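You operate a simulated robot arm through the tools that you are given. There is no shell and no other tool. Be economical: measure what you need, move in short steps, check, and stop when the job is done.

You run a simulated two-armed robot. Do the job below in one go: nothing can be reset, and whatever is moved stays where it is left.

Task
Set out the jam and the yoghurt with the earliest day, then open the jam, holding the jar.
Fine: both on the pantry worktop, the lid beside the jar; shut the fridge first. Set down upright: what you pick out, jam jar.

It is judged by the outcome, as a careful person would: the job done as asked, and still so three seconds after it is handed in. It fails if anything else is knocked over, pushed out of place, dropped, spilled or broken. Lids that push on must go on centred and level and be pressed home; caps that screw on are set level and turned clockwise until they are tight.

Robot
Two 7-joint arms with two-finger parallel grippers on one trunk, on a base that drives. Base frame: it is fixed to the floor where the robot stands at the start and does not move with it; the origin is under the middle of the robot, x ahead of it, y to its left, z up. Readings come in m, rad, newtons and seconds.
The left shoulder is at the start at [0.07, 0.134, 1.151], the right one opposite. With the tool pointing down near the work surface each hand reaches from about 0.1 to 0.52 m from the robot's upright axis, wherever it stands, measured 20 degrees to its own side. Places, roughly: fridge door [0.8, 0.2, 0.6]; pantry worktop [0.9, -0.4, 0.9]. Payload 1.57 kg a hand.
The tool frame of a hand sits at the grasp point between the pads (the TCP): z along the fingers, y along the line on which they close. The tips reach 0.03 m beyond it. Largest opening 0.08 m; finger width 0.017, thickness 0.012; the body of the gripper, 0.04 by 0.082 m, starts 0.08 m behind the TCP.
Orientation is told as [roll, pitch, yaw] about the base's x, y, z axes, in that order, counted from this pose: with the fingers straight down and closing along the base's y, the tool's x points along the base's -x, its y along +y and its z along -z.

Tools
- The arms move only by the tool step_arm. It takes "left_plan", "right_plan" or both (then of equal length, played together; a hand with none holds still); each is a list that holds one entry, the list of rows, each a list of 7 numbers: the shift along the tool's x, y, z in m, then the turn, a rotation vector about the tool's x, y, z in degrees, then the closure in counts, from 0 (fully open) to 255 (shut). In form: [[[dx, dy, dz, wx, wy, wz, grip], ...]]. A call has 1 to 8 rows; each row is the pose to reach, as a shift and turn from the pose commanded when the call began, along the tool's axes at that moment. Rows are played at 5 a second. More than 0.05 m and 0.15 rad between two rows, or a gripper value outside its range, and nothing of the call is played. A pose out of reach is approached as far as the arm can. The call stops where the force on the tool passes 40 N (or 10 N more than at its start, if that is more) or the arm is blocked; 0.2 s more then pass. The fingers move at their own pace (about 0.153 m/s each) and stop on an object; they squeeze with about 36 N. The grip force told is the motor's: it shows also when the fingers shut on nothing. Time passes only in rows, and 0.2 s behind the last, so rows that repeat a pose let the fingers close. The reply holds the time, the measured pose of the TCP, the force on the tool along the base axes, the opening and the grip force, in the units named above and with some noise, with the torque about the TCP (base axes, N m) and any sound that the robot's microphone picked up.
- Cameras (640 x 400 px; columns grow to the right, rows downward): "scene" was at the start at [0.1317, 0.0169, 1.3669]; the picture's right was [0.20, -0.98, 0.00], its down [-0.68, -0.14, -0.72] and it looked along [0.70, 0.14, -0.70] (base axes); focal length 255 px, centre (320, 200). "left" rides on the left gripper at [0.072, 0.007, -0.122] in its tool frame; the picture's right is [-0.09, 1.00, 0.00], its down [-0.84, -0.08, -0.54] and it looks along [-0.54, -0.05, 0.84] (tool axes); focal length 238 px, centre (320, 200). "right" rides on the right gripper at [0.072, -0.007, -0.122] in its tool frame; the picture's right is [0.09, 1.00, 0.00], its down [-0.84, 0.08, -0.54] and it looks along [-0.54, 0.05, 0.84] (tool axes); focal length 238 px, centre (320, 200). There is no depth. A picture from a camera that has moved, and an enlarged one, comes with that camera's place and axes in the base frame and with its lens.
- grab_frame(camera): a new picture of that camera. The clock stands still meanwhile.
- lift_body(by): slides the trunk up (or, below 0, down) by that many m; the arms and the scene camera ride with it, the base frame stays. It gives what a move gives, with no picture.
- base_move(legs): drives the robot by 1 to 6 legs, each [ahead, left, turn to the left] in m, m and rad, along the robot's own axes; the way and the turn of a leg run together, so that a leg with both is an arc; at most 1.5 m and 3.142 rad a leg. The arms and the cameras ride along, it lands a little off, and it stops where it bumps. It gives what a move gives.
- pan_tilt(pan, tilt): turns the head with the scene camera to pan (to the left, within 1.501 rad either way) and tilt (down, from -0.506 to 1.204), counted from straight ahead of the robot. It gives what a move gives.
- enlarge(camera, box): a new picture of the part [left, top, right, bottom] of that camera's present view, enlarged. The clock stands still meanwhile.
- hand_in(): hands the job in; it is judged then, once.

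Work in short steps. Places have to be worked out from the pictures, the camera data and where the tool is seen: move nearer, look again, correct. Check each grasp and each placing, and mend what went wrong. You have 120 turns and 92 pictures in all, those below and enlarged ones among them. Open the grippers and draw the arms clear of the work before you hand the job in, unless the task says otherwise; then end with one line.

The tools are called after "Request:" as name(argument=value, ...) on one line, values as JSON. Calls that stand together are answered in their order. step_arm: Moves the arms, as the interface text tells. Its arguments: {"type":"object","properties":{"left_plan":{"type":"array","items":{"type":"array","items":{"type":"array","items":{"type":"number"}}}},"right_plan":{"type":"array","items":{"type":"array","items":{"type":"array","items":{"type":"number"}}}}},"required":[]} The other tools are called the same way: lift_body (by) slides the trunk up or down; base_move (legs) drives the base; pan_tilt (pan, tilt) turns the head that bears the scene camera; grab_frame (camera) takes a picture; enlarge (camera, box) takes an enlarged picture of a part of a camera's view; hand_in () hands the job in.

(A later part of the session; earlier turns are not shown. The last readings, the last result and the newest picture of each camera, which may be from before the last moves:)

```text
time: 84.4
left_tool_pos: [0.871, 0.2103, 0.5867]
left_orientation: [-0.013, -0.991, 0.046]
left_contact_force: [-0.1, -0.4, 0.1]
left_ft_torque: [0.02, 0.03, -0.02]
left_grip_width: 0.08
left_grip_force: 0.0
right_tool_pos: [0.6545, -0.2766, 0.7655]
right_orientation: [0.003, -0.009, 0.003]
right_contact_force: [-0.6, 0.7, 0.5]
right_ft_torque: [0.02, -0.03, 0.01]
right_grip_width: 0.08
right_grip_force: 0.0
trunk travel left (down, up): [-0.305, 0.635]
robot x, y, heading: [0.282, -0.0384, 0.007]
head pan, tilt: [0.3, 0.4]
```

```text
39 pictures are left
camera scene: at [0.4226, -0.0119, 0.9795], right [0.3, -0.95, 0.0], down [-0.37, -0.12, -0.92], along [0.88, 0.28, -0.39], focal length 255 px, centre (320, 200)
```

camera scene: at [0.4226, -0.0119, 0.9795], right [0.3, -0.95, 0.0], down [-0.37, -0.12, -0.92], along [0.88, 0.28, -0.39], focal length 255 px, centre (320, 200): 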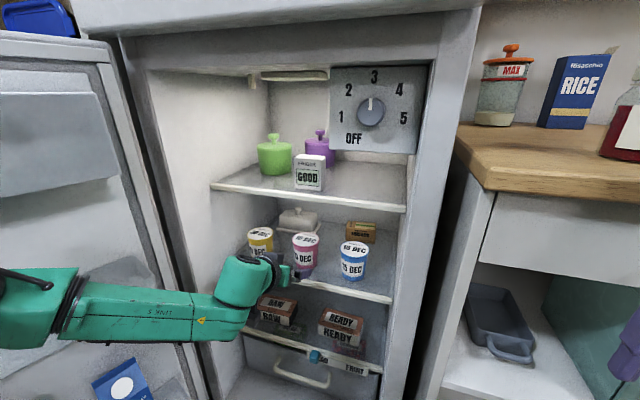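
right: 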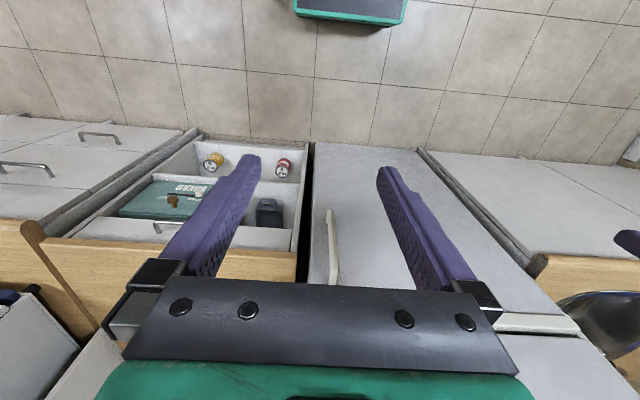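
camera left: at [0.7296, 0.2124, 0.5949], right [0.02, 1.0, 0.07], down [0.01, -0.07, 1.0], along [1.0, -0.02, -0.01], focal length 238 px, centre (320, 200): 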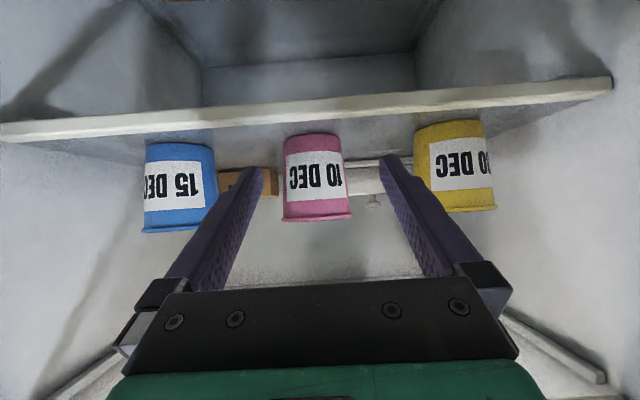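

Pink "10 DEC" is nearly centred; cup ≈0.068 wide, axis x≈0.995. I advance in with a 5 mm right correction, descending to z≈0.56, then verify before closing.

Request:
step_arm(left_plan=[[[-0.01, -0.005, 0.03, 0, 0, 0, 0], [-0.02, -0.005, 0.06, 0, 0, 0, 0], [-0.03, -0.005, 0.085, 0, 0, 0, 0], [-0.037, -0.005, 0.104, 0, 0, 0, 0]]])

Request:
grab_frame(camera="left")

```text
time: 85.4
left_tool_pos: [0.9773, 0.2088, 0.5609]
left_orientation: [-0.015, -0.99, 0.045]
left_contact_force: [-0.8, 0.2, 0.6]
left_ft_torque: [-0.03, -0.03, 0.04]
left_grip_width: 0.0799
left_grip_force: 0.1
right_tool_pos: [0.6535, -0.2764, 0.7652]
right_orientation: [0.001, -0.008, 0.001]
right_contact_force: [0.3, -0.3, -0.4]
right_ft_torque: [0.01, 0.01, -0.02]
right_grip_width: 0.0797
right_grip_force: 0.0
trunk travel left (down, up): [-0.305, 0.635]
robot x, y, heading: [0.2824, -0.0377, 0.01]
head pan, tilt: [0.3, 0.4]
```

```text
38 pictures are left
camera left: at [0.8348, 0.2103, 0.5674], right [0.02, 1.0, 0.07], down [0.01, -0.07, 1.0], along [1.0, -0.02, -0.01], focal length 238 px, centre (320, 200)
```

left: 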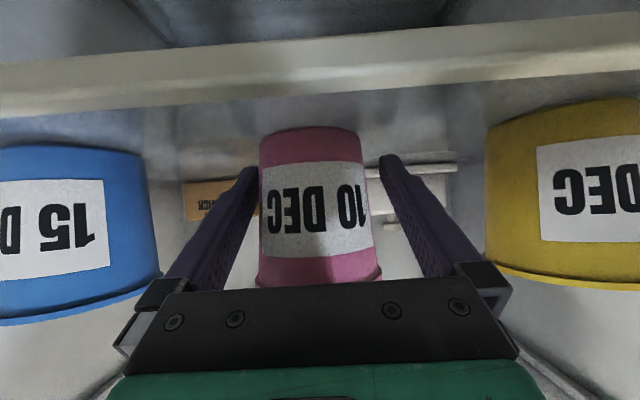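

The cup sits ~6 mm to the right-hand finger (image left). I shift −6 mm in y, advance the last 1.8 cm, and close.

Request:
step_arm(left_plan=[[[0, -0.006, 0, 0, 0, 0, 0], [-0.005, -0.006, 0.0085, 0, 0, 0, 0], [-0.01, -0.006, 0.017, 0, 0, 0, 0], [-0.01, -0.006, 0.017, 0, 0, 0, 255], [-0.01, -0.006, 0.017, 0, 0, 0, 255], [-0.01, -0.006, 0.017, 0, 0, 0, 255]]])

Request:
grab_frame(camera="left")

```text
time: 86.8
left_tool_pos: [0.9907, 0.2048, 0.562]
left_orientation: [-0.014, -0.991, 0.044]
left_contact_force: [-0.4, -0.5, -0.1]
left_ft_torque: [0.06, -0.02, 0.03]
left_grip_width: 0.0663
left_grip_force: 35.7
left hand out of reach, approached as far as the arm can: row 3, 4, 5, 6
right_tool_pos: [0.6537, -0.2771, 0.7661]
right_orientation: [0.003, -0.01, 0.001]
right_contact_force: [0.2, 0.5, -0.5]
right_ft_torque: [-0.01, 0.0, 0.01]
right_grip_width: 0.0798
right_grip_force: 0.1
trunk travel left (down, up): [-0.305, 0.635]
robot x, y, heading: [0.2806, -0.0399, 0.009]
head pan, tilt: [0.3, 0.4]
```

```text
37 pictures are left
camera left: at [0.8489, 0.2065, 0.5701], right [0.02, 1.0, 0.07], down [0.01, -0.07, 1.0], along [1.0, -0.02, -0.01], focal length 238 px, centre (320, 200)
```

left: 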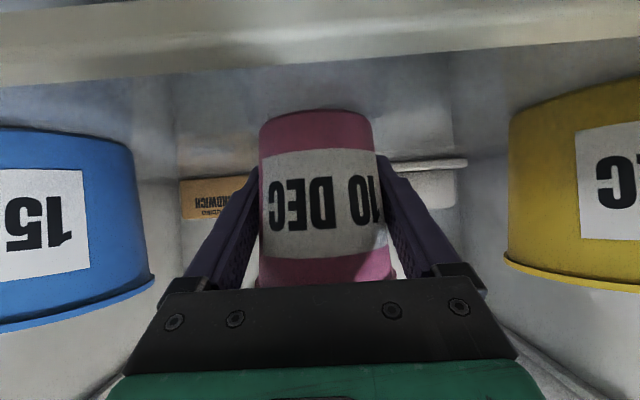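

Gripped (0.066). I lift 4 cm, then back the base out along x.

Request:
step_arm(left_plan=[[[-0.011, 0, -0.0073, 0, 0, 0, 255], [-0.0222, 0, -0.0146, 0, 0, 0, 255], [-0.0335, 0, -0.022, 0, 0, 0, 255], [-0.0335, 0, -0.022, 0, 0, 0, 255]]])

Request:
grab_frame(camera="left")

```text
time: 87.8
left_tool_pos: [0.9917, 0.2043, 0.6022]
left_orientation: [-0.013, -0.988, 0.044]
left_contact_force: [0.5, 0.8, -2.4]
left_ft_torque: [0.0, -0.02, -0.03]
left_grip_width: 0.0657
left_grip_force: 36.1
right_tool_pos: [0.6532, -0.2758, 0.7651]
right_orientation: [0.002, -0.01, 0.001]
right_contact_force: [-0.6, -0.1, 0.2]
right_ft_torque: [0.01, -0.01, 0.01]
right_grip_width: 0.0799
right_grip_force: 0.2
trunk travel left (down, up): [-0.305, 0.635]
robot x, y, heading: [0.2817, -0.0377, 0.008]
head pan, tilt: [0.3, 0.4]
```

```text
36 pictures are left
camera left: at [0.8496, 0.2068, 0.6094], right [0.02, 1.0, 0.07], down [0.01, -0.07, 1.0], along [1.0, -0.02, -0.01], focal length 238 px, centre (320, 200)
```

left: 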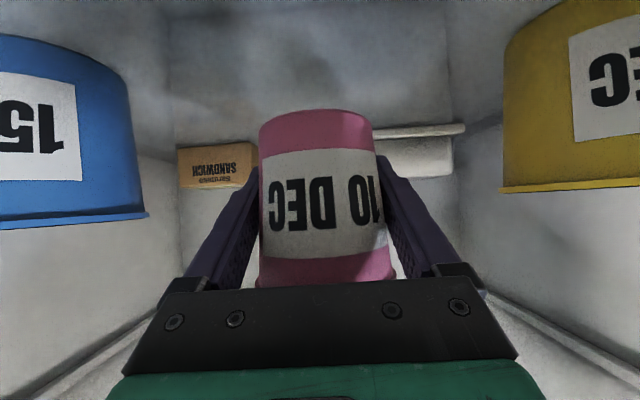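

Cup is up and clear. I back out of the fridge, raise the trunk, and bring the cup in front of the robot.

Request:
base_move(legs=[[-0.42, 0, 0], [0, -0.25, 0]])

Request:
lift_body(by=0.43)

Request:
step_arm(left_plan=[[[0, -0.03, -0.01, 0, 0, 0, 255], [0, -0.07, -0.02, 0, 0, 0, 255], [0, -0.11, -0.03, 0, 0, 0, 255], [0.01, -0.15, -0.04, 0, 0, 0, 255], [0.02, -0.19, -0.05, 0, 0, 0, 255]]])

Request:
base_move(legs=[[0, -0.25, 0]])

Request:
pan_tilt(pan=0.0, tilt=0.5)

Request:
grab_frame(camera="scene")

```text
time: 91.8
left_tool_pos: [0.5736, -0.0536, 0.6029]
left_orientation: [-0.01, -0.99, 0.04]
left_contact_force: [0.4, -0.4, -3.3]
left_ft_torque: [0.0, 0.02, 0.0]
left_grip_width: 0.0658
left_grip_force: 35.6
right_tool_pos: [0.2338, -0.5346, 0.765]
right_orientation: [0.001, -0.008, -0.002]
right_contact_force: [0.1, 0.2, 0.8]
right_ft_torque: [-0.01, -0.01, -0.01]
right_grip_width: 0.0802
right_grip_force: 0.0
trunk travel left (down, up): [-0.305, 0.635]
robot x, y, heading: [-0.1371, -0.2975, 0.001]
head pan, tilt: [0.3, 0.4]
```

```text
refused: 0.43 is not a number from -0.4 to 0.4
```

```text
time: 93.0
left_tool_pos: [0.4982, -0.2014, 0.6279]
left_orientation: [-0.015, -0.99, 0.043]
left_contact_force: [0.1, -0.5, -2.0]
left_ft_torque: [0.03, -0.03, 0.01]
left_grip_width: 0.0659
left_grip_force: 35.8
left hand out of reach, approached as far as the arm can: row 3, 4, 5
right_tool_pos: [0.232, -0.5335, 0.7656]
right_orientation: [0.001, -0.007, 0.0]
right_contact_force: [-0.3, 1.4, -0.3]
right_ft_torque: [0.0, -0.04, -0.03]
right_grip_width: 0.08
right_grip_force: 0.0
trunk travel left (down, up): [-0.305, 0.635]
robot x, y, heading: [-0.1348, -0.2937, 0.004]
head pan, tilt: [0.3, 0.4]
```

```text
time: 94.9
left_tool_pos: [0.4986, -0.4453, 0.6277]
left_orientation: [-0.015, -0.992, 0.048]
left_contact_force: [0.9, 0.6, -3.0]
left_ft_torque: [0.05, -0.03, -0.02]
left_grip_width: 0.066
left_grip_force: 36.2
right_tool_pos: [0.2363, -0.7806, 0.765]
right_orientation: [0.002, -0.01, 0.006]
right_contact_force: [-0.4, -0.2, 0.2]
right_ft_torque: [0.03, 0.02, 0.0]
right_grip_width: 0.0801
right_grip_force: 0.1
trunk travel left (down, up): [-0.305, 0.635]
robot x, y, heading: [-0.1372, -0.543, 0.007]
head pan, tilt: [0.3, 0.4]
```

```text
time: 95.7
left_tool_pos: [0.4986, -0.4451, 0.6286]
left_orientation: [-0.014, -0.988, 0.046]
left_contact_force: [-0.4, 0.2, -1.9]
left_ft_torque: [-0.02, -0.05, 0.06]
left_grip_width: 0.0661
left_grip_force: 36.3
right_tool_pos: [0.2369, -0.7802, 0.7645]
right_orientation: [0.001, -0.01, 0.005]
right_contact_force: [0.2, -1.4, -0.8]
right_ft_torque: [0.01, -0.03, 0.0]
right_grip_width: 0.0799
right_grip_force: 0.1
trunk travel left (down, up): [-0.305, 0.635]
robot x, y, heading: [-0.1352, -0.5407, 0.01]
head pan, tilt: [0.0, 0.499]
```

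```text
35 pictures are left
camera scene: at [0.0075, -0.5431, 0.9704], right [0.01, -1.0, 0.0], down [-0.48, -0.01, -0.88], along [0.88, 0.01, -0.48], focal length 255 px, centre (320, 200)
```

scene: 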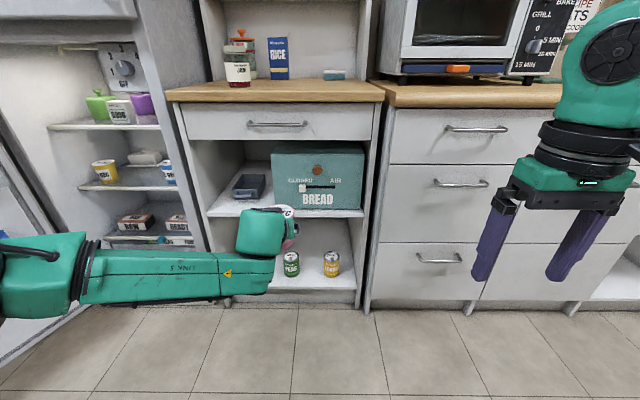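

I raise the trunk 0.40 and drive ahead 0.36 with 0.05 right so that the cup hovers at about (0.86, −0.50).

Request:
lift_body(by=0.4)

Request:
base_move(legs=[[0.0, -0.05, -0.005], [0.36, 0, 0]])

Request:
grab_frame(camera="scene")

Request:
grab_frame(camera="left")

```text
time: 99.5
left_tool_pos: [0.4996, -0.4445, 1.027]
left_orientation: [-0.015, -0.989, 0.048]
left_contact_force: [0.6, -0.4, -1.9]
left_ft_torque: [0.01, -0.02, -0.03]
left_grip_width: 0.066
left_grip_force: 35.9
right_tool_pos: [0.2363, -0.7802, 1.1643]
right_orientation: [0.001, -0.007, 0.005]
right_contact_force: [-0.3, 0.0, 0.1]
right_ft_torque: [-0.05, -0.01, -0.01]
right_grip_width: 0.0801
right_grip_force: 0.0
trunk travel left (down, up): [-0.705, 0.235]
robot x, y, heading: [-0.1322, -0.5449, 0.013]
head pan, tilt: [0.0, 0.499]
```

```text
time: 102.3
left_tool_pos: [0.8509, -0.5008, 1.0284]
left_orientation: [-0.014, -0.992, 0.036]
left_contact_force: [-0.7, -0.1, -2.8]
left_ft_torque: [0.01, -0.03, 0.02]
left_grip_width: 0.0657
left_grip_force: 36.6
right_tool_pos: [0.5841, -0.8334, 1.1658]
right_orientation: [0.002, -0.011, -0.005]
right_contact_force: [-0.3, 0.4, -0.7]
right_ft_torque: [-0.02, 0.01, -0.02]
right_grip_width: 0.08
right_grip_force: 0.1
trunk travel left (down, up): [-0.705, 0.235]
robot x, y, heading: [0.2147, -0.5965, -0.003]
head pan, tilt: [0.0, 0.499]
```

```text
34 pictures are left
camera scene: at [0.3579, -0.5938, 1.3706], right [0.0, -1.0, 0.0], down [-0.48, 0.0, -0.88], along [0.88, 0.0, -0.48], focal length 255 px, centre (320, 200)
```

scene: 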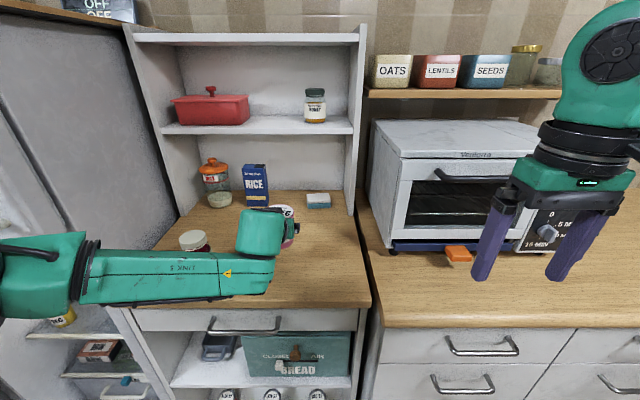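

```text
33 pictures are left
camera left: at [0.7084, -0.4984, 1.0352], right [0.03, 1.0, 0.07], down [0.01, -0.07, 1.0], along [1.0, -0.02, -0.01], focal length 238 px, centre (320, 200)
```

left: 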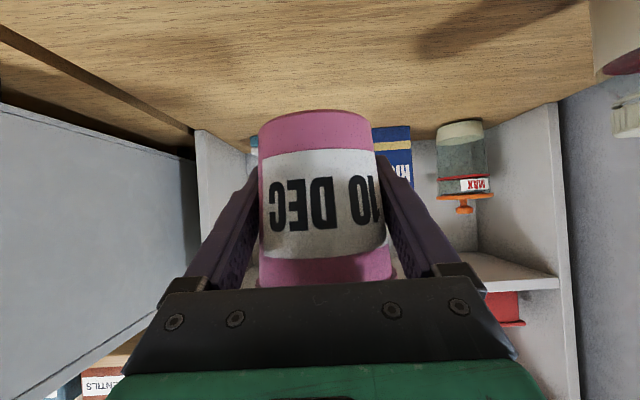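

Spot is clear and forearm sits well in front of the jar. I lower: TCP should be ≈0.94 when the cup touches.

Request:
step_arm(left_plan=[[[0.025, 0, 0.0164, 0, 0, 0, 255], [0.0502, 0, 0.0328, 0, 0, 0, 255], [0.0628, 0, 0.041, 0, 0, 0, 255], [0.067, 0, 0.0438, 0, 0, 0, 255], [0.0703, 0, 0.046, 0, 0, 0, 255]]])

Request:
grab_frame(camera="left")

```text
time: 103.5
left_tool_pos: [0.8354, -0.4812, 0.96]
left_orientation: [-0.015, -0.99, 0.036]
left_contact_force: [0.6, 0.2, -2.5]
left_ft_torque: [-0.02, -0.03, 0.0]
left_grip_width: 0.0658
left_grip_force: 35.9
left hand out of reach, approached as far as the arm can: row 1, 2, 3, 4, 5
right_tool_pos: [0.5854, -0.8315, 1.1662]
right_orientation: [0.002, -0.009, -0.004]
right_contact_force: [0.1, 0.3, -0.2]
right_ft_torque: [0.01, 0.02, 0.01]
right_grip_width: 0.0798
right_grip_force: 0.0
trunk travel left (down, up): [-0.705, 0.235]
robot x, y, heading: [0.2173, -0.5931, 0.002]
head pan, tilt: [0.0, 0.499]
```

```text
32 pictures are left
camera left: at [0.6938, -0.4789, 0.9674], right [0.03, 1.0, 0.07], down [0.01, -0.07, 1.0], along [1.0, -0.03, -0.01], focal length 238 px, centre (320, 200)
```

left: 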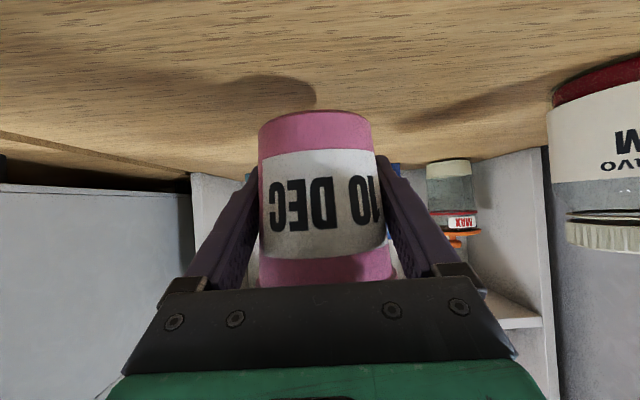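

The arm is at its inner limit, so I lower with the trunk instead, in small steps.

Request:
lift_body(by=-0.016)

Request:
lift_body(by=-0.006)

```text
time: 104.1
left_tool_pos: [0.8362, -0.4821, 0.9454]
left_orientation: [-0.016, -0.992, 0.038]
left_contact_force: [0.7, 0.6, -2.4]
left_ft_torque: [0.0, -0.01, 0.01]
left_grip_width: 0.066
left_grip_force: 35.6
right_tool_pos: [0.585, -0.8331, 1.1493]
right_orientation: [0.002, -0.009, -0.005]
right_contact_force: [0.1, 1.4, 0.4]
right_ft_torque: [0.01, 0.02, 0.01]
right_grip_width: 0.0798
right_grip_force: 0.0
trunk travel left (down, up): [-0.689, 0.251]
robot x, y, heading: [0.2125, -0.5939, -0.0]
head pan, tilt: [0.0, 0.499]
```

```text
time: 104.7
left_tool_pos: [0.8364, -0.4816, 0.938]
left_orientation: [-0.013, -0.99, 0.037]
left_contact_force: [0.0, -0.1, -2.3]
left_ft_torque: [0.0, -0.03, 0.0]
left_grip_width: 0.0659
left_grip_force: 35.5
right_tool_pos: [0.5856, -0.8327, 1.1443]
right_orientation: [0.003, -0.01, -0.004]
right_contact_force: [0.2, 0.2, -0.9]
right_ft_torque: [0.02, 0.05, -0.01]
right_grip_width: 0.0798
right_grip_force: 0.0
trunk travel left (down, up): [-0.683, 0.257]
robot x, y, heading: [0.2125, -0.5978, 0.007]
head pan, tilt: [0.0, 0.499]
```

Still hanging (−2.3 N); I lower 4 mm more and then again.

Request:
lift_body(by=-0.004)

Request:
lift_body(by=-0.003)

Request:
grab_frame(camera="left")

```text
time: 105.2
left_tool_pos: [0.836, -0.4811, 0.9352]
left_orientation: [-0.014, -0.991, 0.037]
left_contact_force: [-0.3, 0.4, -2.7]
left_ft_torque: [-0.02, 0.01, 0.02]
left_grip_width: 0.0656
left_grip_force: 36.0
right_tool_pos: [0.5851, -0.8333, 1.1403]
right_orientation: [0.004, -0.009, -0.004]
right_contact_force: [0.4, -0.1, 0.2]
right_ft_torque: [0.0, 0.02, 0.0]
right_grip_width: 0.0802
right_grip_force: 0.1
trunk travel left (down, up): [-0.679, 0.261]
robot x, y, heading: [0.2155, -0.5963, 0.001]
head pan, tilt: [0.0, 0.499]
```

```text
time: 105.7
left_tool_pos: [0.8357, -0.4819, 0.9335]
left_orientation: [-0.013, -0.993, 0.037]
left_contact_force: [0.7, 0.0, 3.9]
left_ft_torque: [0.21, 0.11, -0.03]
left_grip_width: 0.0658
left_grip_force: 36.5
right_tool_pos: [0.5833, -0.8333, 1.1367]
right_orientation: [0.003, -0.01, -0.005]
right_contact_force: [-0.4, 1.1, 0.5]
right_ft_torque: [-0.03, 0.01, 0.03]
right_grip_width: 0.08
right_grip_force: 0.1
trunk travel left (down, up): [-0.676, 0.264]
robot x, y, heading: [0.2156, -0.5964, 0.004]
head pan, tilt: [0.0, 0.499]
```

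```text
31 pictures are left
camera left: at [0.6936, -0.4791, 0.9398], right [0.03, 1.0, 0.07], down [0.0, -0.07, 1.0], along [1.0, -0.02, -0.01], focal length 238 px, centre (320, 200)
```

left: 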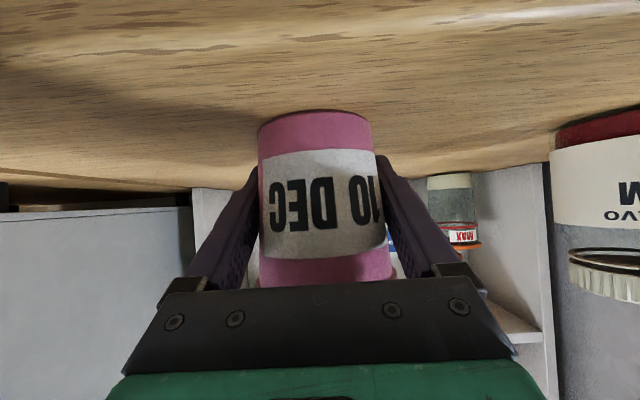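

Contact. I open and back the base straight out, then look.

Request:
step_arm(left_plan=[[[0, 0, 0, 0, 0, 0, 0], [0, 0, 0, 0, 0, 0, 0]]])

Request:
base_move(legs=[[-0.3, 0, 0]])

Request:
grab_frame(camera="scene")

```text
time: 106.3
left_tool_pos: [0.8347, -0.4824, 0.9314]
left_orientation: [-0.013, -0.992, 0.036]
left_contact_force: [-0.7, -0.3, 0.6]
left_ft_torque: [0.04, -0.04, -0.03]
left_grip_width: 0.0801
left_grip_force: 0.0
right_tool_pos: [0.5845, -0.8321, 1.1363]
right_orientation: [0.003, -0.011, -0.006]
right_contact_force: [0.4, 0.2, -0.7]
right_ft_torque: [-0.02, 0.03, 0.0]
right_grip_width: 0.0803
right_grip_force: 0.1
trunk travel left (down, up): [-0.676, 0.264]
robot x, y, heading: [0.2179, -0.5945, -0.0]
head pan, tilt: [0.0, 0.499]
```

```text
time: 108.4
left_tool_pos: [0.5257, -0.4789, 0.9316]
left_orientation: [-0.013, -0.989, 0.043]
left_contact_force: [-0.6, 0.6, -0.7]
left_ft_torque: [-0.02, 0.0, 0.04]
left_grip_width: 0.0801
left_grip_force: 0.0
right_tool_pos: [0.2768, -0.8318, 1.1355]
right_orientation: [0.002, -0.01, -0.001]
right_contact_force: [-0.1, -0.6, 0.8]
right_ft_torque: [0.02, -0.01, 0.0]
right_grip_width: 0.0801
right_grip_force: 0.0
trunk travel left (down, up): [-0.676, 0.264]
robot x, y, heading: [-0.0954, -0.593, 0.005]
head pan, tilt: [0.0, 0.499]
```

```text
30 pictures are left
camera scene: at [0.0491, -0.5937, 1.3414], right [0.01, -1.0, 0.0], down [-0.48, 0.0, -0.88], along [0.88, 0.0, -0.48], focal length 255 px, centre (320, 200)
```

scene: 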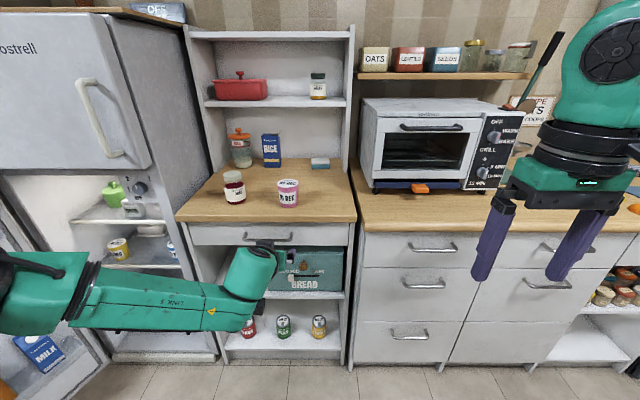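

Both stand upright on the worktop. Now shut the fridge: I raise the trunk so the left hand passes over the open door's top (z≈1.02), and drive to its outer side in two stages.

Request:
lift_body(by=0.25)

Request:
step_arm(left_plan=[[[0, 0.03, 0, 0, 0, 0, 255], [0, 0.07, 0, 0, 0, 0, 255], [0, 0.1, 0, 0, 0, 0, 255]]])

Request:
base_move(legs=[[-0.14, 0, 0], [0, 0.75, 0]])

Request:
pan_tilt(pan=0.5, tilt=0.6)

Request:
grab_frame(camera="scene")

```text
time: 111.0
left_tool_pos: [0.5247, -0.4781, 1.183]
left_orientation: [-0.015, -0.99, 0.043]
left_contact_force: [-0.1, 0.5, 0.4]
left_ft_torque: [0.02, -0.01, 0.02]
left_grip_width: 0.0801
left_grip_force: 0.0
right_tool_pos: [0.2761, -0.8315, 1.3867]
right_orientation: [0.003, -0.013, 0.001]
right_contact_force: [-0.6, -0.3, 0.0]
right_ft_torque: [-0.01, 0.0, 0.02]
right_grip_width: 0.0803
right_grip_force: 0.1
trunk travel left (down, up): [-0.926, 0.014]
robot x, y, heading: [-0.0946, -0.5994, 0.006]
head pan, tilt: [0.0, 0.499]
```

```text
time: 111.8
left_tool_pos: [0.5232, -0.3759, 1.1804]
left_orientation: [-0.017, -0.991, 0.045]
left_contact_force: [0.1, 0.0, 0.4]
left_ft_torque: [0.0, 0.02, -0.04]
left_grip_width: 0.0
left_grip_force: 21.8
right_tool_pos: [0.2749, -0.8306, 1.3873]
right_orientation: [0.0, -0.01, -0.001]
right_contact_force: [-0.4, -0.4, -1.0]
right_ft_torque: [0.0, 0.0, 0.01]
right_grip_width: 0.0803
right_grip_force: 0.0
trunk travel left (down, up): [-0.926, 0.014]
robot x, y, heading: [-0.0954, -0.5939, 0.004]
head pan, tilt: [0.0, 0.499]
```

```text
time: 116.8
left_tool_pos: [0.3791, 0.371, 1.1825]
left_orientation: [-0.011, -0.991, 0.044]
left_contact_force: [-0.3, 0.1, -0.8]
left_ft_torque: [0.02, -0.03, 0.04]
left_grip_width: 0.0
left_grip_force: 21.2
right_tool_pos: [0.1331, -0.0815, 1.3857]
right_orientation: [0.003, -0.01, 0.004]
right_contact_force: [0.5, 0.8, 0.1]
right_ft_torque: [0.01, -0.02, 0.02]
right_grip_width: 0.0801
right_grip_force: 0.0
trunk travel left (down, up): [-0.926, 0.014]
robot x, y, heading: [-0.2333, 0.1537, 0.003]
head pan, tilt: [0.0, 0.499]
```

```text
time: 117.7
left_tool_pos: [0.3784, 0.3724, 1.1815]
left_orientation: [-0.015, -0.992, 0.045]
left_contact_force: [0.5, 0.2, 0.1]
left_ft_torque: [0.0, 0.02, 0.02]
left_grip_width: 0.0001
left_grip_force: 21.3
right_tool_pos: [0.1326, -0.0804, 1.3874]
right_orientation: [0.001, -0.01, 0.004]
right_contact_force: [-0.7, 0.3, -0.8]
right_ft_torque: [0.02, 0.0, 0.02]
right_grip_width: 0.0801
right_grip_force: 0.2
trunk travel left (down, up): [-0.926, 0.014]
robot x, y, heading: [-0.235, 0.1519, 0.012]
head pan, tilt: [0.499, 0.6]
```

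```text
29 pictures are left
camera scene: at [-0.1089, 0.1988, 1.5824], right [0.48, -0.87, 0.0], down [-0.49, -0.27, -0.83], along [0.72, 0.4, -0.56], focal length 255 px, centre (320, 200)
```

scene: 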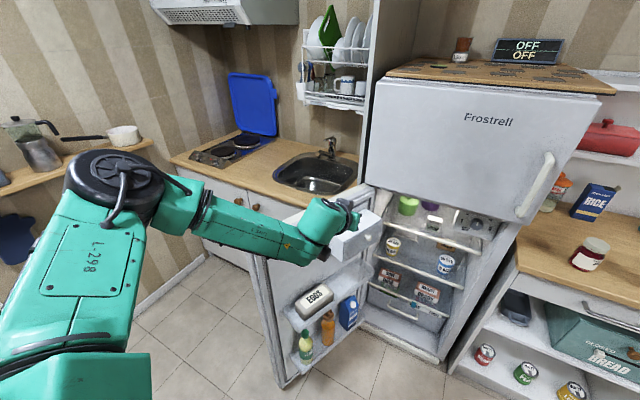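

The door edge reads at about (0.26, 0.62), ~108° open; there is room on the left (shelf at y≈1.5). I drive left 0.43 with the hand passing over the door, and check.

Request:
base_move(legs=[[0.03, 0.43, -0.008]])

Request:
grab_frame(camera="scene")

```text
time: 120.3
left_tool_pos: [0.4085, 0.7881, 1.1815]
left_orientation: [-0.011, -0.993, 0.033]
left_contact_force: [0.2, -0.5, -0.7]
left_ft_torque: [-0.03, -0.02, -0.02]
left_grip_width: 0.0
left_grip_force: 21.5
right_tool_pos: [0.1594, 0.3384, 1.3869]
right_orientation: [0.003, -0.011, -0.005]
right_contact_force: [-0.4, -1.2, 1.1]
right_ft_torque: [0.07, -0.02, -0.02]
right_grip_width: 0.0801
right_grip_force: 0.0
trunk travel left (down, up): [-0.926, 0.014]
robot x, y, heading: [-0.2158, 0.5758, 0.003]
head pan, tilt: [0.499, 0.6]
```

```text
28 pictures are left
camera scene: at [-0.0806, 0.6185, 1.5825], right [0.48, -0.88, 0.0], down [-0.5, -0.27, -0.83], along [0.72, 0.4, -0.56], focal length 255 px, centre (320, 200)
```

scene: 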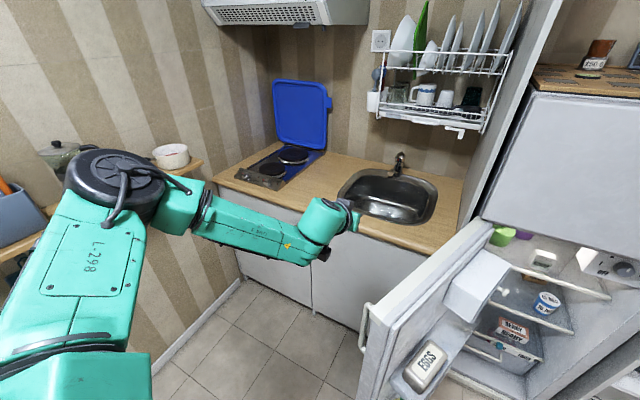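

The hand is on the door's outer side with clear space. I lower the trunk 0.26 and then push right in short legs.

Request:
lift_body(by=-0.26)

Request:
base_move(legs=[[0.0, -0.06, 0], [0, -0.06, 0], [0, -0.06, 0], [0, -0.06, 0], [0, -0.06, 0]])

Request:
grab_frame(camera="scene")

```text
time: 123.0
left_tool_pos: [0.4089, 0.7907, 0.9212]
left_orientation: [-0.013, -0.991, 0.036]
left_contact_force: [0.4, 0.3, -0.8]
left_ft_torque: [0.02, 0.0, 0.01]
left_grip_width: 0.0
left_grip_force: 21.3
right_tool_pos: [0.1599, 0.339, 1.1263]
right_orientation: [0.003, -0.012, -0.004]
right_contact_force: [-0.5, -0.3, -0.4]
right_ft_torque: [-0.06, -0.01, 0.01]
right_grip_width: 0.0803
right_grip_force: 0.1
trunk travel left (down, up): [-0.666, 0.274]
robot x, y, heading: [-0.2085, 0.5785, 0.003]
head pan, tilt: [0.499, 0.6]
```

```text
time: 126.2
left_tool_pos: [0.4076, 0.4932, 0.9198]
left_orientation: [-0.022, -0.991, 0.042]
left_contact_force: [-0.2, 0.1, -0.2]
left_ft_torque: [-0.02, -0.02, -0.01]
left_grip_width: 0.0
left_grip_force: 21.4
right_tool_pos: [0.1589, 0.0432, 1.1276]
right_orientation: [-0.002, -0.011, -0.005]
right_contact_force: [-0.3, -0.5, 0.3]
right_ft_torque: [-0.01, -0.02, -0.02]
right_grip_width: 0.0798
right_grip_force: 0.0
trunk travel left (down, up): [-0.666, 0.274]
robot x, y, heading: [-0.2117, 0.2801, 0.005]
head pan, tilt: [0.499, 0.6]
```

```text
27 pictures are left
camera scene: at [-0.0809, 0.3245, 1.3223], right [0.48, -0.88, 0.0], down [-0.5, -0.27, -0.82], along [0.72, 0.39, -0.57], focal length 255 px, centre (320, 200)
```

scene: 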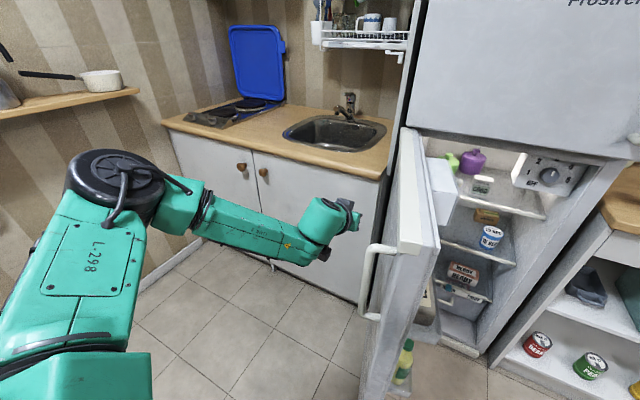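

The door has swung to ~70° ahead of the hand. I continue right another 0.25.

Request:
base_move(legs=[[0.0, -0.06, 0], [0, -0.06, 0], [0, -0.06, 0], [0, -0.06, 0]])

Request:
grab_frame(camera="scene")

```text
time: 128.9
left_tool_pos: [0.408, 0.2556, 0.9204]
left_orientation: [-0.018, -0.991, 0.042]
left_contact_force: [-0.9, 0.0, 0.1]
left_ft_torque: [-0.04, 0.04, 0.01]
left_grip_width: 0.0001
left_grip_force: 21.3
right_tool_pos: [0.159, -0.1961, 1.1274]
right_orientation: [-0.003, -0.012, -0.004]
right_contact_force: [-0.3, -1.2, -0.3]
right_ft_torque: [-0.01, 0.02, -0.01]
right_grip_width: 0.08
right_grip_force: 0.0
trunk travel left (down, up): [-0.666, 0.274]
robot x, y, heading: [-0.2134, 0.0407, -0.004]
head pan, tilt: [0.499, 0.6]
```

```text
26 pictures are left
camera scene: at [-0.081, 0.0854, 1.3223], right [0.48, -0.88, 0.0], down [-0.5, -0.27, -0.82], along [0.72, 0.39, -0.57], focal length 255 px, centre (320, 200)
```

scene: 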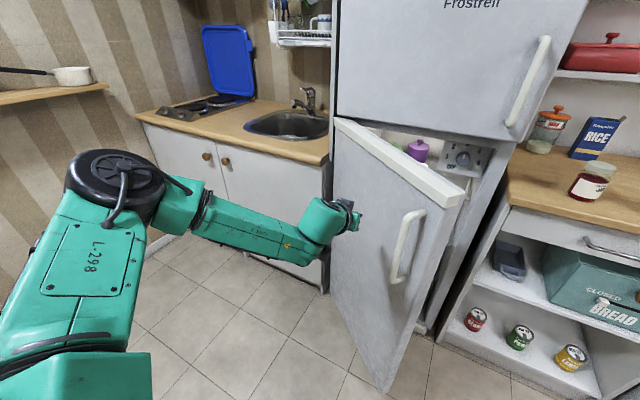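

Door is at ~35°. I now move right and ahead, pushing its face forward with the fingertips in short legs.

Request:
base_move(legs=[[0.02, -0.08, 0], [0.06, -0.06, 0], [0.07, -0.02, 0], [0.07, 0, 0]])

Request:
grab_frame(camera="scene")

```text
time: 131.9
left_tool_pos: [0.625, 0.0988, 0.9218]
left_orientation: [-0.015, -0.992, 0.044]
left_contact_force: [-0.7, -0.1, -0.1]
left_ft_torque: [0.04, 0.01, 0.01]
left_grip_width: 0.0
left_grip_force: 21.3
right_tool_pos: [0.3777, -0.3531, 1.1276]
right_orientation: [0.003, -0.013, 0.001]
right_contact_force: [-0.3, 0.3, -0.4]
right_ft_torque: [0.02, -0.02, 0.03]
right_grip_width: 0.0803
right_grip_force: 0.0
trunk travel left (down, up): [-0.666, 0.274]
robot x, y, heading: [0.0136, -0.1196, 0.006]
head pan, tilt: [0.499, 0.6]
```

```text
25 pictures are left
camera scene: at [0.1358, -0.0747, 1.3227], right [0.48, -0.88, 0.0], down [-0.49, -0.27, -0.83], along [0.72, 0.4, -0.56], focal length 255 px, centre (320, 200)
```

scene: 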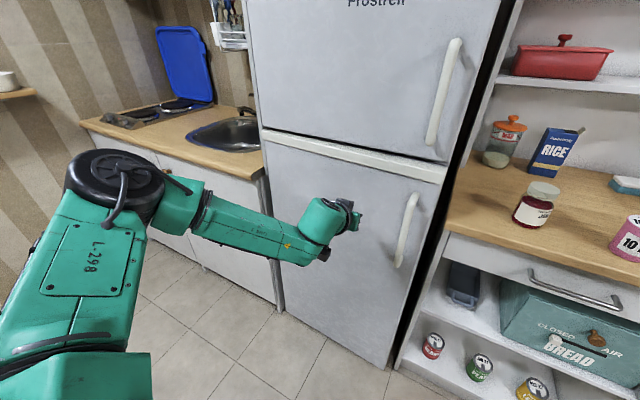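

The door looks shut or nearly. I press it home by driving ahead in small legs until the guard stops, then check closely.

Request:
base_move(legs=[[0.05, 0, 0], [0.025, 0, 0], [0.025, 0, 0], [0.02, 0, 0]])

Request:
enlarge(camera="scene", box=[250, 100, 470, 300])

```text
time: 133.7
left_tool_pos: [0.7107, 0.0981, 0.9173]
left_orientation: [-0.018, -0.981, 0.041]
left_contact_force: [-22.1, 0.6, 7.7]
left_ft_torque: [-0.08, 0.02, -0.05]
left_grip_width: 0.0
left_grip_force: 21.6
right_tool_pos: [0.4692, -0.3519, 1.13]
right_orientation: [0.002, -0.019, 0.003]
right_contact_force: [-0.6, -0.5, -0.5]
right_ft_torque: [0.01, 0.0, -0.02]
right_grip_width: 0.08
right_grip_force: 0.1
trunk travel left (down, up): [-0.666, 0.274]
robot x, y, heading: [0.1029, -0.1129, 0.006]
head pan, tilt: [0.499, 0.6]
stopped in leg 3: the force on the tool passed its limit at 53 N (the readings are from after the stop); the commanded pose is now the measured one
```

```text
2.00 times, centred on (360, 200) of scene
camera zoom: at [0.2248, -0.0733, 1.3233], right [0.49, -0.87, 0.0], down [-0.49, -0.27, -0.83], along [0.72, 0.4, -0.56], focal length 510 px, centre (240, 200)
```

zoom: 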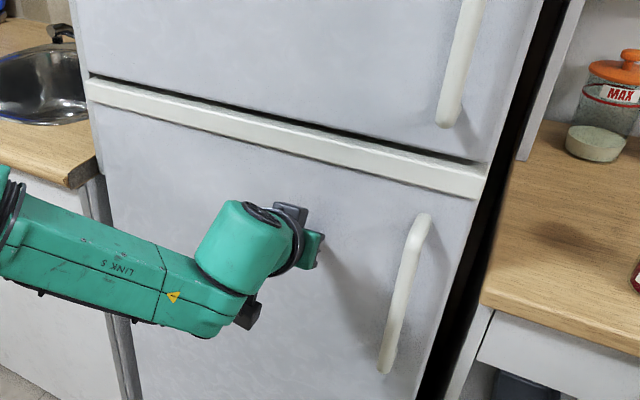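

The door is flush with the freezer door and stops firmly: shut. Now the jar. I back off, raise the trunk (so both arms can work close in), and bring the left hand low, yawed 45° right, in front of me.

Request:
base_move(legs=[[-0.16, -0.05, 0]])

Request:
lift_body(by=0.26)

Request:
step_arm(left_plan=[[[0.039, -0.021, -0.006, 4.7, 0, 3.08, 0], [0.078, -0.042, -0.012, 9.4, 0, 6.15, 0], [0.117, -0.063, -0.018, 14.1, 0, 9.2, 0], [0.156, -0.085, -0.025, 18.8, 0, 12.3, 0], [0.195, -0.107, -0.031, 23.5, 0, 15.4, 0], [0.235, -0.128, -0.038, 28.3, 0, 18.5, 0], [0.275, -0.15, -0.044, 33, 0, 21.5, 0], [0.316, -0.171, -0.051, 37.7, 0, 24.6, 0]]])

Request:
pan_tilt(pan=0.0, tilt=0.7)

Request:
grab_frame(camera="scene")

```text
time: 135.2
left_tool_pos: [0.5569, 0.051, 0.9135]
left_orientation: [-0.015, -0.975, 0.045]
left_contact_force: [-0.1, -0.1, -0.4]
left_ft_torque: [0.01, 0.0, 0.03]
left_grip_width: 0.0002
left_grip_force: 21.1
right_tool_pos: [0.3173, -0.4013, 1.1266]
right_orientation: [0.002, -0.01, 0.006]
right_contact_force: [0.4, -1.3, 0.1]
right_ft_torque: [0.02, 0.0, -0.01]
right_grip_width: 0.0801
right_grip_force: 0.0
trunk travel left (down, up): [-0.666, 0.274]
robot x, y, heading: [-0.0536, -0.1679, 0.01]
head pan, tilt: [0.499, 0.6]
```

```text
time: 137.8
left_tool_pos: [0.5575, 0.0497, 1.1738]
left_orientation: [-0.017, -0.974, 0.042]
left_contact_force: [-0.4, 0.3, 0.4]
left_ft_torque: [0.01, 0.05, -0.03]
left_grip_width: 0.0001
left_grip_force: 21.5
right_tool_pos: [0.3162, -0.402, 1.3869]
right_orientation: [0.001, -0.013, 0.005]
right_contact_force: [0.2, 0.6, 0.0]
right_ft_torque: [0.0, -0.01, 0.0]
right_grip_width: 0.08
right_grip_force: 0.0
trunk travel left (down, up): [-0.926, 0.014]
robot x, y, heading: [-0.058, -0.1696, 0.012]
head pan, tilt: [0.499, 0.6]
```

```text
time: 139.7
left_tool_pos: [0.3372, -0.0813, 1.0367]
left_orientation: [-0.033, -0.983, -0.729]
left_contact_force: [-0.5, 0.5, 0.1]
left_ft_torque: [0.02, 0.02, 0.0]
left_grip_width: 0.0802
left_grip_force: 0.0
left hand out of reach, approached as far as the arm can: row 5, 6, 7, 8
right_tool_pos: [0.316, -0.4036, 1.387]
right_orientation: [0.002, -0.013, 0.005]
right_contact_force: [0.3, 0.0, -0.3]
right_ft_torque: [0.01, 0.03, -0.03]
right_grip_width: 0.08
right_grip_force: 0.2
trunk travel left (down, up): [-0.926, 0.014]
robot x, y, heading: [-0.0574, -0.1658, 0.013]
head pan, tilt: [0.499, 0.6]
```

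```text
time: 140.6
left_tool_pos: [0.3383, -0.0809, 1.0364]
left_orientation: [-0.034, -0.986, -0.725]
left_contact_force: [-0.5, 0.0, 0.5]
left_ft_torque: [-0.03, 0.01, 0.0]
left_grip_width: 0.08
left_grip_force: 0.0
right_tool_pos: [0.3154, -0.402, 1.3869]
right_orientation: [0.001, -0.013, 0.005]
right_contact_force: [-0.3, -0.2, 0.2]
right_ft_torque: [0.0, 0.0, -0.01]
right_grip_width: 0.0799
right_grip_force: 0.0
trunk travel left (down, up): [-0.926, 0.014]
robot x, y, heading: [-0.0563, -0.1688, 0.012]
head pan, tilt: [0.0, 0.7]
```

```text
23 pictures are left
camera scene: at [0.0808, -0.1659, 1.5738], right [0.01, -1.0, 0.0], down [-0.64, -0.01, -0.77], along [0.76, 0.01, -0.64], focal length 255 px, centre (320, 200)
```

scene: 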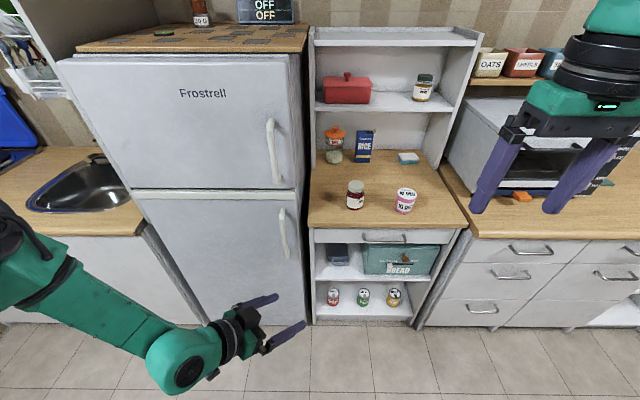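

The left hand's rel. position is at its low limit, so I lower the trunk 0.088 to bring it to z≈0.948, then drive toward the worktop, stopping short of the jar.

Request:
lift_body(by=-0.088)

Request:
base_move(legs=[[0, -0.125, -0.012], [0.34, 0, 0]])

Request:
grab_frame(camera="scene")

Request:
grab_frame(camera="left")

```text
time: 141.8
left_tool_pos: [0.3376, -0.0797, 0.9493]
left_orientation: [-0.033, -0.985, -0.724]
left_contact_force: [0.2, -0.1, -0.7]
left_ft_torque: [0.0, -0.01, 0.01]
left_grip_width: 0.08
left_grip_force: 0.3
right_tool_pos: [0.3154, -0.4011, 1.299]
right_orientation: [0.002, -0.012, 0.007]
right_contact_force: [-0.2, 0.4, -0.9]
right_ft_torque: [0.0, 0.02, -0.01]
right_grip_width: 0.0799
right_grip_force: 0.0
trunk travel left (down, up): [-0.838, 0.102]
robot x, y, heading: [-0.0579, -0.1661, 0.013]
head pan, tilt: [0.0, 0.7]
```

```text
time: 144.9
left_tool_pos: [0.6758, -0.21, 0.9511]
left_orientation: [-0.031, -0.987, -0.74]
left_contact_force: [-0.5, -1.0, 0.3]
left_ft_torque: [0.0, 0.0, 0.03]
left_grip_width: 0.0797
left_grip_force: 0.1
right_tool_pos: [0.6476, -0.532, 1.2991]
right_orientation: [0.001, -0.013, -0.007]
right_contact_force: [-0.1, 0.5, 0.5]
right_ft_torque: [0.02, 0.0, 0.02]
right_grip_width: 0.0801
right_grip_force: 0.0
trunk travel left (down, up): [-0.838, 0.102]
robot x, y, heading: [0.2824, -0.2907, -0.004]
head pan, tilt: [0.0, 0.7]
```

```text
22 pictures are left
camera scene: at [0.4159, -0.2926, 1.486], right [0.0, -1.0, 0.0], down [-0.64, 0.0, -0.77], along [0.77, 0.0, -0.64], focal length 255 px, centre (320, 200)
```

scene: 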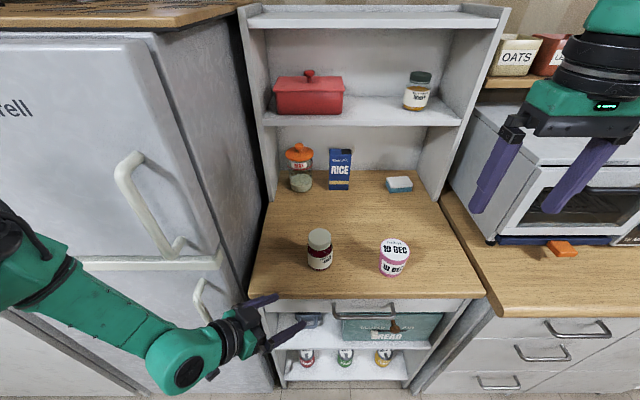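

```text
21 pictures are left
camera left: at [0.5775, -0.1077, 0.9575], right [0.73, 0.68, 0.06], down [-0.04, -0.05, 1.0], along [0.68, -0.73, -0.01], focal length 238 px, centre (320, 200)
```

left: 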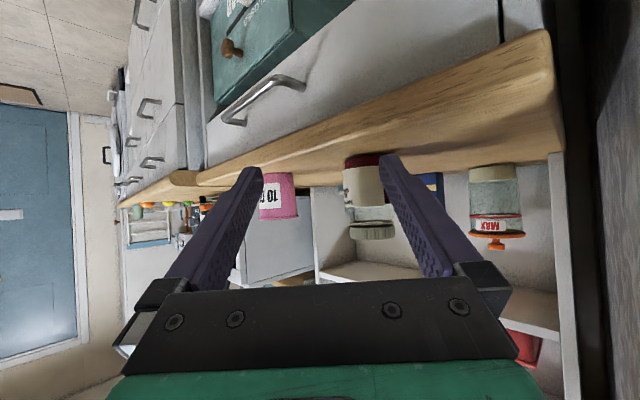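

Both views put the jar at ≈(0.845, −0.291). I drive ahead 0.09 to line the hand's 45° axis up with it, then check.

Request:
base_move(legs=[[0.092, 0, 0]])

Request:
grab_frame(camera="left")

```text
time: 146.0
left_tool_pos: [0.7471, -0.2084, 0.9447]
left_orientation: [-0.061, -0.968, -0.711]
left_contact_force: [-0.9, -0.7, 0.9]
left_ft_torque: [-0.02, -0.02, -0.01]
left_grip_width: 0.0798
left_grip_force: 0.0
right_tool_pos: [0.7325, -0.5307, 1.2995]
right_orientation: [0.001, -0.013, -0.003]
right_contact_force: [0.2, 0.3, -0.1]
right_ft_torque: [0.02, 0.03, 0.0]
right_grip_width: 0.0801
right_grip_force: 0.2
trunk travel left (down, up): [-0.838, 0.102]
robot x, y, heading: [0.3651, -0.2988, 0.005]
head pan, tilt: [0.0, 0.7]
stopped in leg 1: the robot was blocked; the commanded pose is now the measured one
```

```text
20 pictures are left
camera left: at [0.65, -0.1064, 0.9553], right [0.73, 0.69, 0.04], down [-0.01, -0.05, 1.0], along [0.69, -0.73, -0.03], focal length 238 px, centre (320, 200)
```

left: 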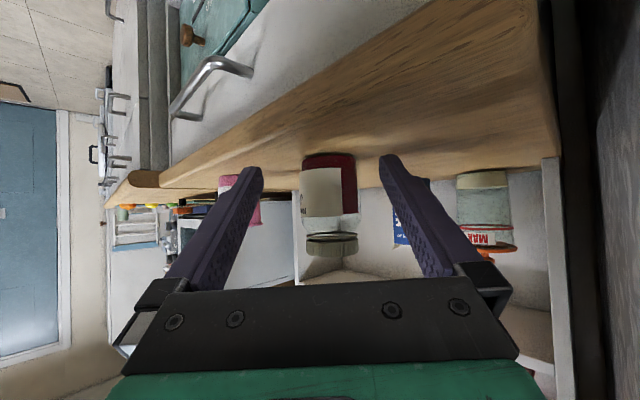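

The base (or left arm against the fridge) is blocked at x 0.365; that is near enough. I back 1.5 cm to unload, then extend the hand around the jar, stopping 4 cm short to check.

Request:
base_move(legs=[[-0.015, 0, 0]])

Request:
step_arm(left_plan=[[[0, 0.01, 0, 0, 0, 0, 0], [-0.015, 0.02, 0.022, 0, 0, 0, 0], [-0.032, 0.02, 0.047, 0, 0, 0, 0], [-0.053, 0.02, 0.077, 0, 0, 0, 0]]])

Request:
grab_frame(camera="left")

```text
time: 146.8
left_tool_pos: [0.739, -0.208, 0.9433]
left_orientation: [-0.066, -0.968, -0.705]
left_contact_force: [0.8, 0.4, -1.0]
left_ft_torque: [-0.01, 0.0, -0.04]
left_grip_width: 0.0799
left_grip_force: 0.0
right_tool_pos: [0.7233, -0.5309, 1.2974]
right_orientation: [0.002, -0.007, -0.003]
right_contact_force: [0.4, 0.0, -0.8]
right_ft_torque: [0.01, 0.05, 0.0]
right_grip_width: 0.08
right_grip_force: 0.0
trunk travel left (down, up): [-0.838, 0.102]
robot x, y, heading: [0.3513, -0.2939, 0.0]
head pan, tilt: [0.0, 0.7]
```

```text
time: 148.0
left_tool_pos: [0.7544, -0.2059, 0.9483]
left_orientation: [-0.126, -0.904, -0.635]
left_contact_force: [-0.6, 0.1, -0.2]
left_ft_torque: [0.05, 0.0, 0.02]
left_grip_width: 0.0797
left_grip_force: 0.1
left hand out of reach, approached as far as the arm can: row 2, 3, 4
right_tool_pos: [0.6948, -0.5051, 1.311]
right_orientation: [-0.015, -0.034, 0.01]
right_contact_force: [0.4, -1.0, -0.6]
right_ft_torque: [-0.02, -0.01, 0.0]
right_grip_width: 0.0798
right_grip_force: 0.0
trunk travel left (down, up): [-0.838, 0.102]
robot x, y, heading: [0.3464, -0.2917, 0.014]
head pan, tilt: [0.0, 0.7]
stopped in row 4 (left hand): the arm was blocked; the commanded pose is now the measured one
```

```text
19 pictures are left
camera left: at [0.654, -0.1071, 0.9663], right [0.71, 0.7, -0.01], down [0.07, -0.06, 1.0], along [0.7, -0.71, -0.09], focal length 238 px, centre (320, 200)
```

left: 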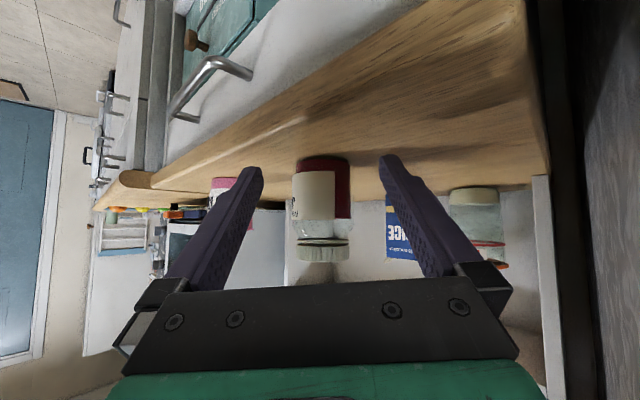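

The arm is blocked by something; I look left with the head to see what.

Request:
pan_tilt(pan=0.7, tilt=0.9)

Request:
grab_frame(camera="scene")

```text
time: 149.1
left_tool_pos: [0.7539, -0.2074, 0.9501]
left_orientation: [-0.12, -0.912, -0.643]
left_contact_force: [-0.5, -0.5, -0.5]
left_ft_torque: [-0.02, -0.01, 0.04]
left_grip_width: 0.0803
left_grip_force: 0.0
right_tool_pos: [0.6924, -0.5042, 1.3121]
right_orientation: [-0.016, -0.038, 0.01]
right_contact_force: [0.1, -0.1, -0.8]
right_ft_torque: [-0.04, -0.01, 0.02]
right_grip_width: 0.0803
right_grip_force: 0.1
trunk travel left (down, up): [-0.838, 0.102]
robot x, y, heading: [0.3456, -0.2937, 0.017]
head pan, tilt: [0.7, 0.901]
```

```text
18 pictures are left
camera scene: at [0.4233, -0.2185, 1.471], right [0.66, -0.76, 0.03], down [-0.58, -0.52, -0.63], along [0.49, 0.39, -0.78], focal length 255 px, centre (320, 200)
```

scene: 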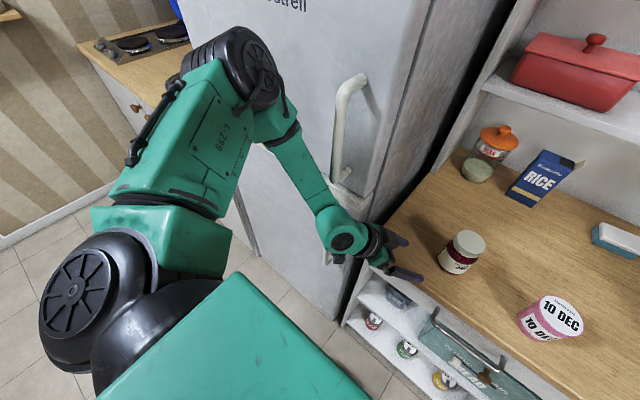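

The elbow leans on the freezer door. I'll turn the robot ~20° left, which swings that elbow away from the fridge: back off, slide right, turn, then view.

Request:
base_move(legs=[[-0.12, 0, 0], [0, -0.16, 0], [0, 0, 0.335]])

Request:
pan_tilt(pan=0.0, tilt=0.8)

Request:
grab_frame(camera="scene")

```text
time: 149.7
left_tool_pos: [0.7541, -0.2047, 0.9433]
left_orientation: [-0.12, -0.887, -0.626]
left_contact_force: [0.6, -0.1, 0.8]
left_ft_torque: [0.02, -0.02, 0.01]
left_grip_width: 0.0799
left_grip_force: 0.0
right_tool_pos: [0.7012, -0.5101, 1.3062]
right_orientation: [-0.006, -0.026, 0.02]
right_contact_force: [-0.1, -0.4, 0.5]
right_ft_torque: [0.04, 0.0, 0.0]
right_grip_width: 0.08
right_grip_force: 0.1
trunk travel left (down, up): [-0.838, 0.102]
robot x, y, heading: [0.3442, -0.2876, 0.028]
head pan, tilt: [0.7, 0.901]
stopped in leg 1: the robot was blocked; the commanded pose is now the measured one
```

```text
time: 150.8
left_tool_pos: [0.7537, -0.2066, 0.9431]
left_orientation: [-0.12, -0.892, -0.634]
left_contact_force: [-0.5, -1.0, 0.5]
left_ft_torque: [-0.02, 0.03, -0.03]
left_grip_width: 0.08
left_grip_force: 0.1
right_tool_pos: [0.6972, -0.5081, 1.3077]
right_orientation: [-0.011, -0.032, 0.016]
right_contact_force: [-0.1, -0.1, 0.3]
right_ft_torque: [0.0, 0.02, 0.02]
right_grip_width: 0.0797
right_grip_force: 0.1
trunk travel left (down, up): [-0.838, 0.102]
robot x, y, heading: [0.3464, -0.2909, 0.024]
head pan, tilt: [0.0, 0.799]
```

```text
17 pictures are left
camera scene: at [0.452, -0.2731, 1.4796], right [0.02, -1.0, 0.01], down [-0.7, -0.02, -0.71], along [0.71, 0.01, -0.7], focal length 255 px, centre (320, 200)
```

scene: 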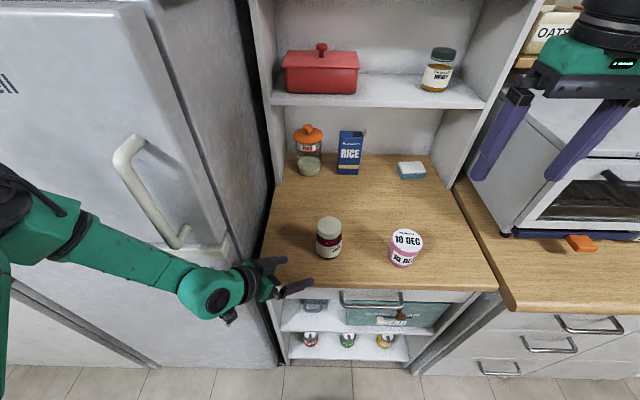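

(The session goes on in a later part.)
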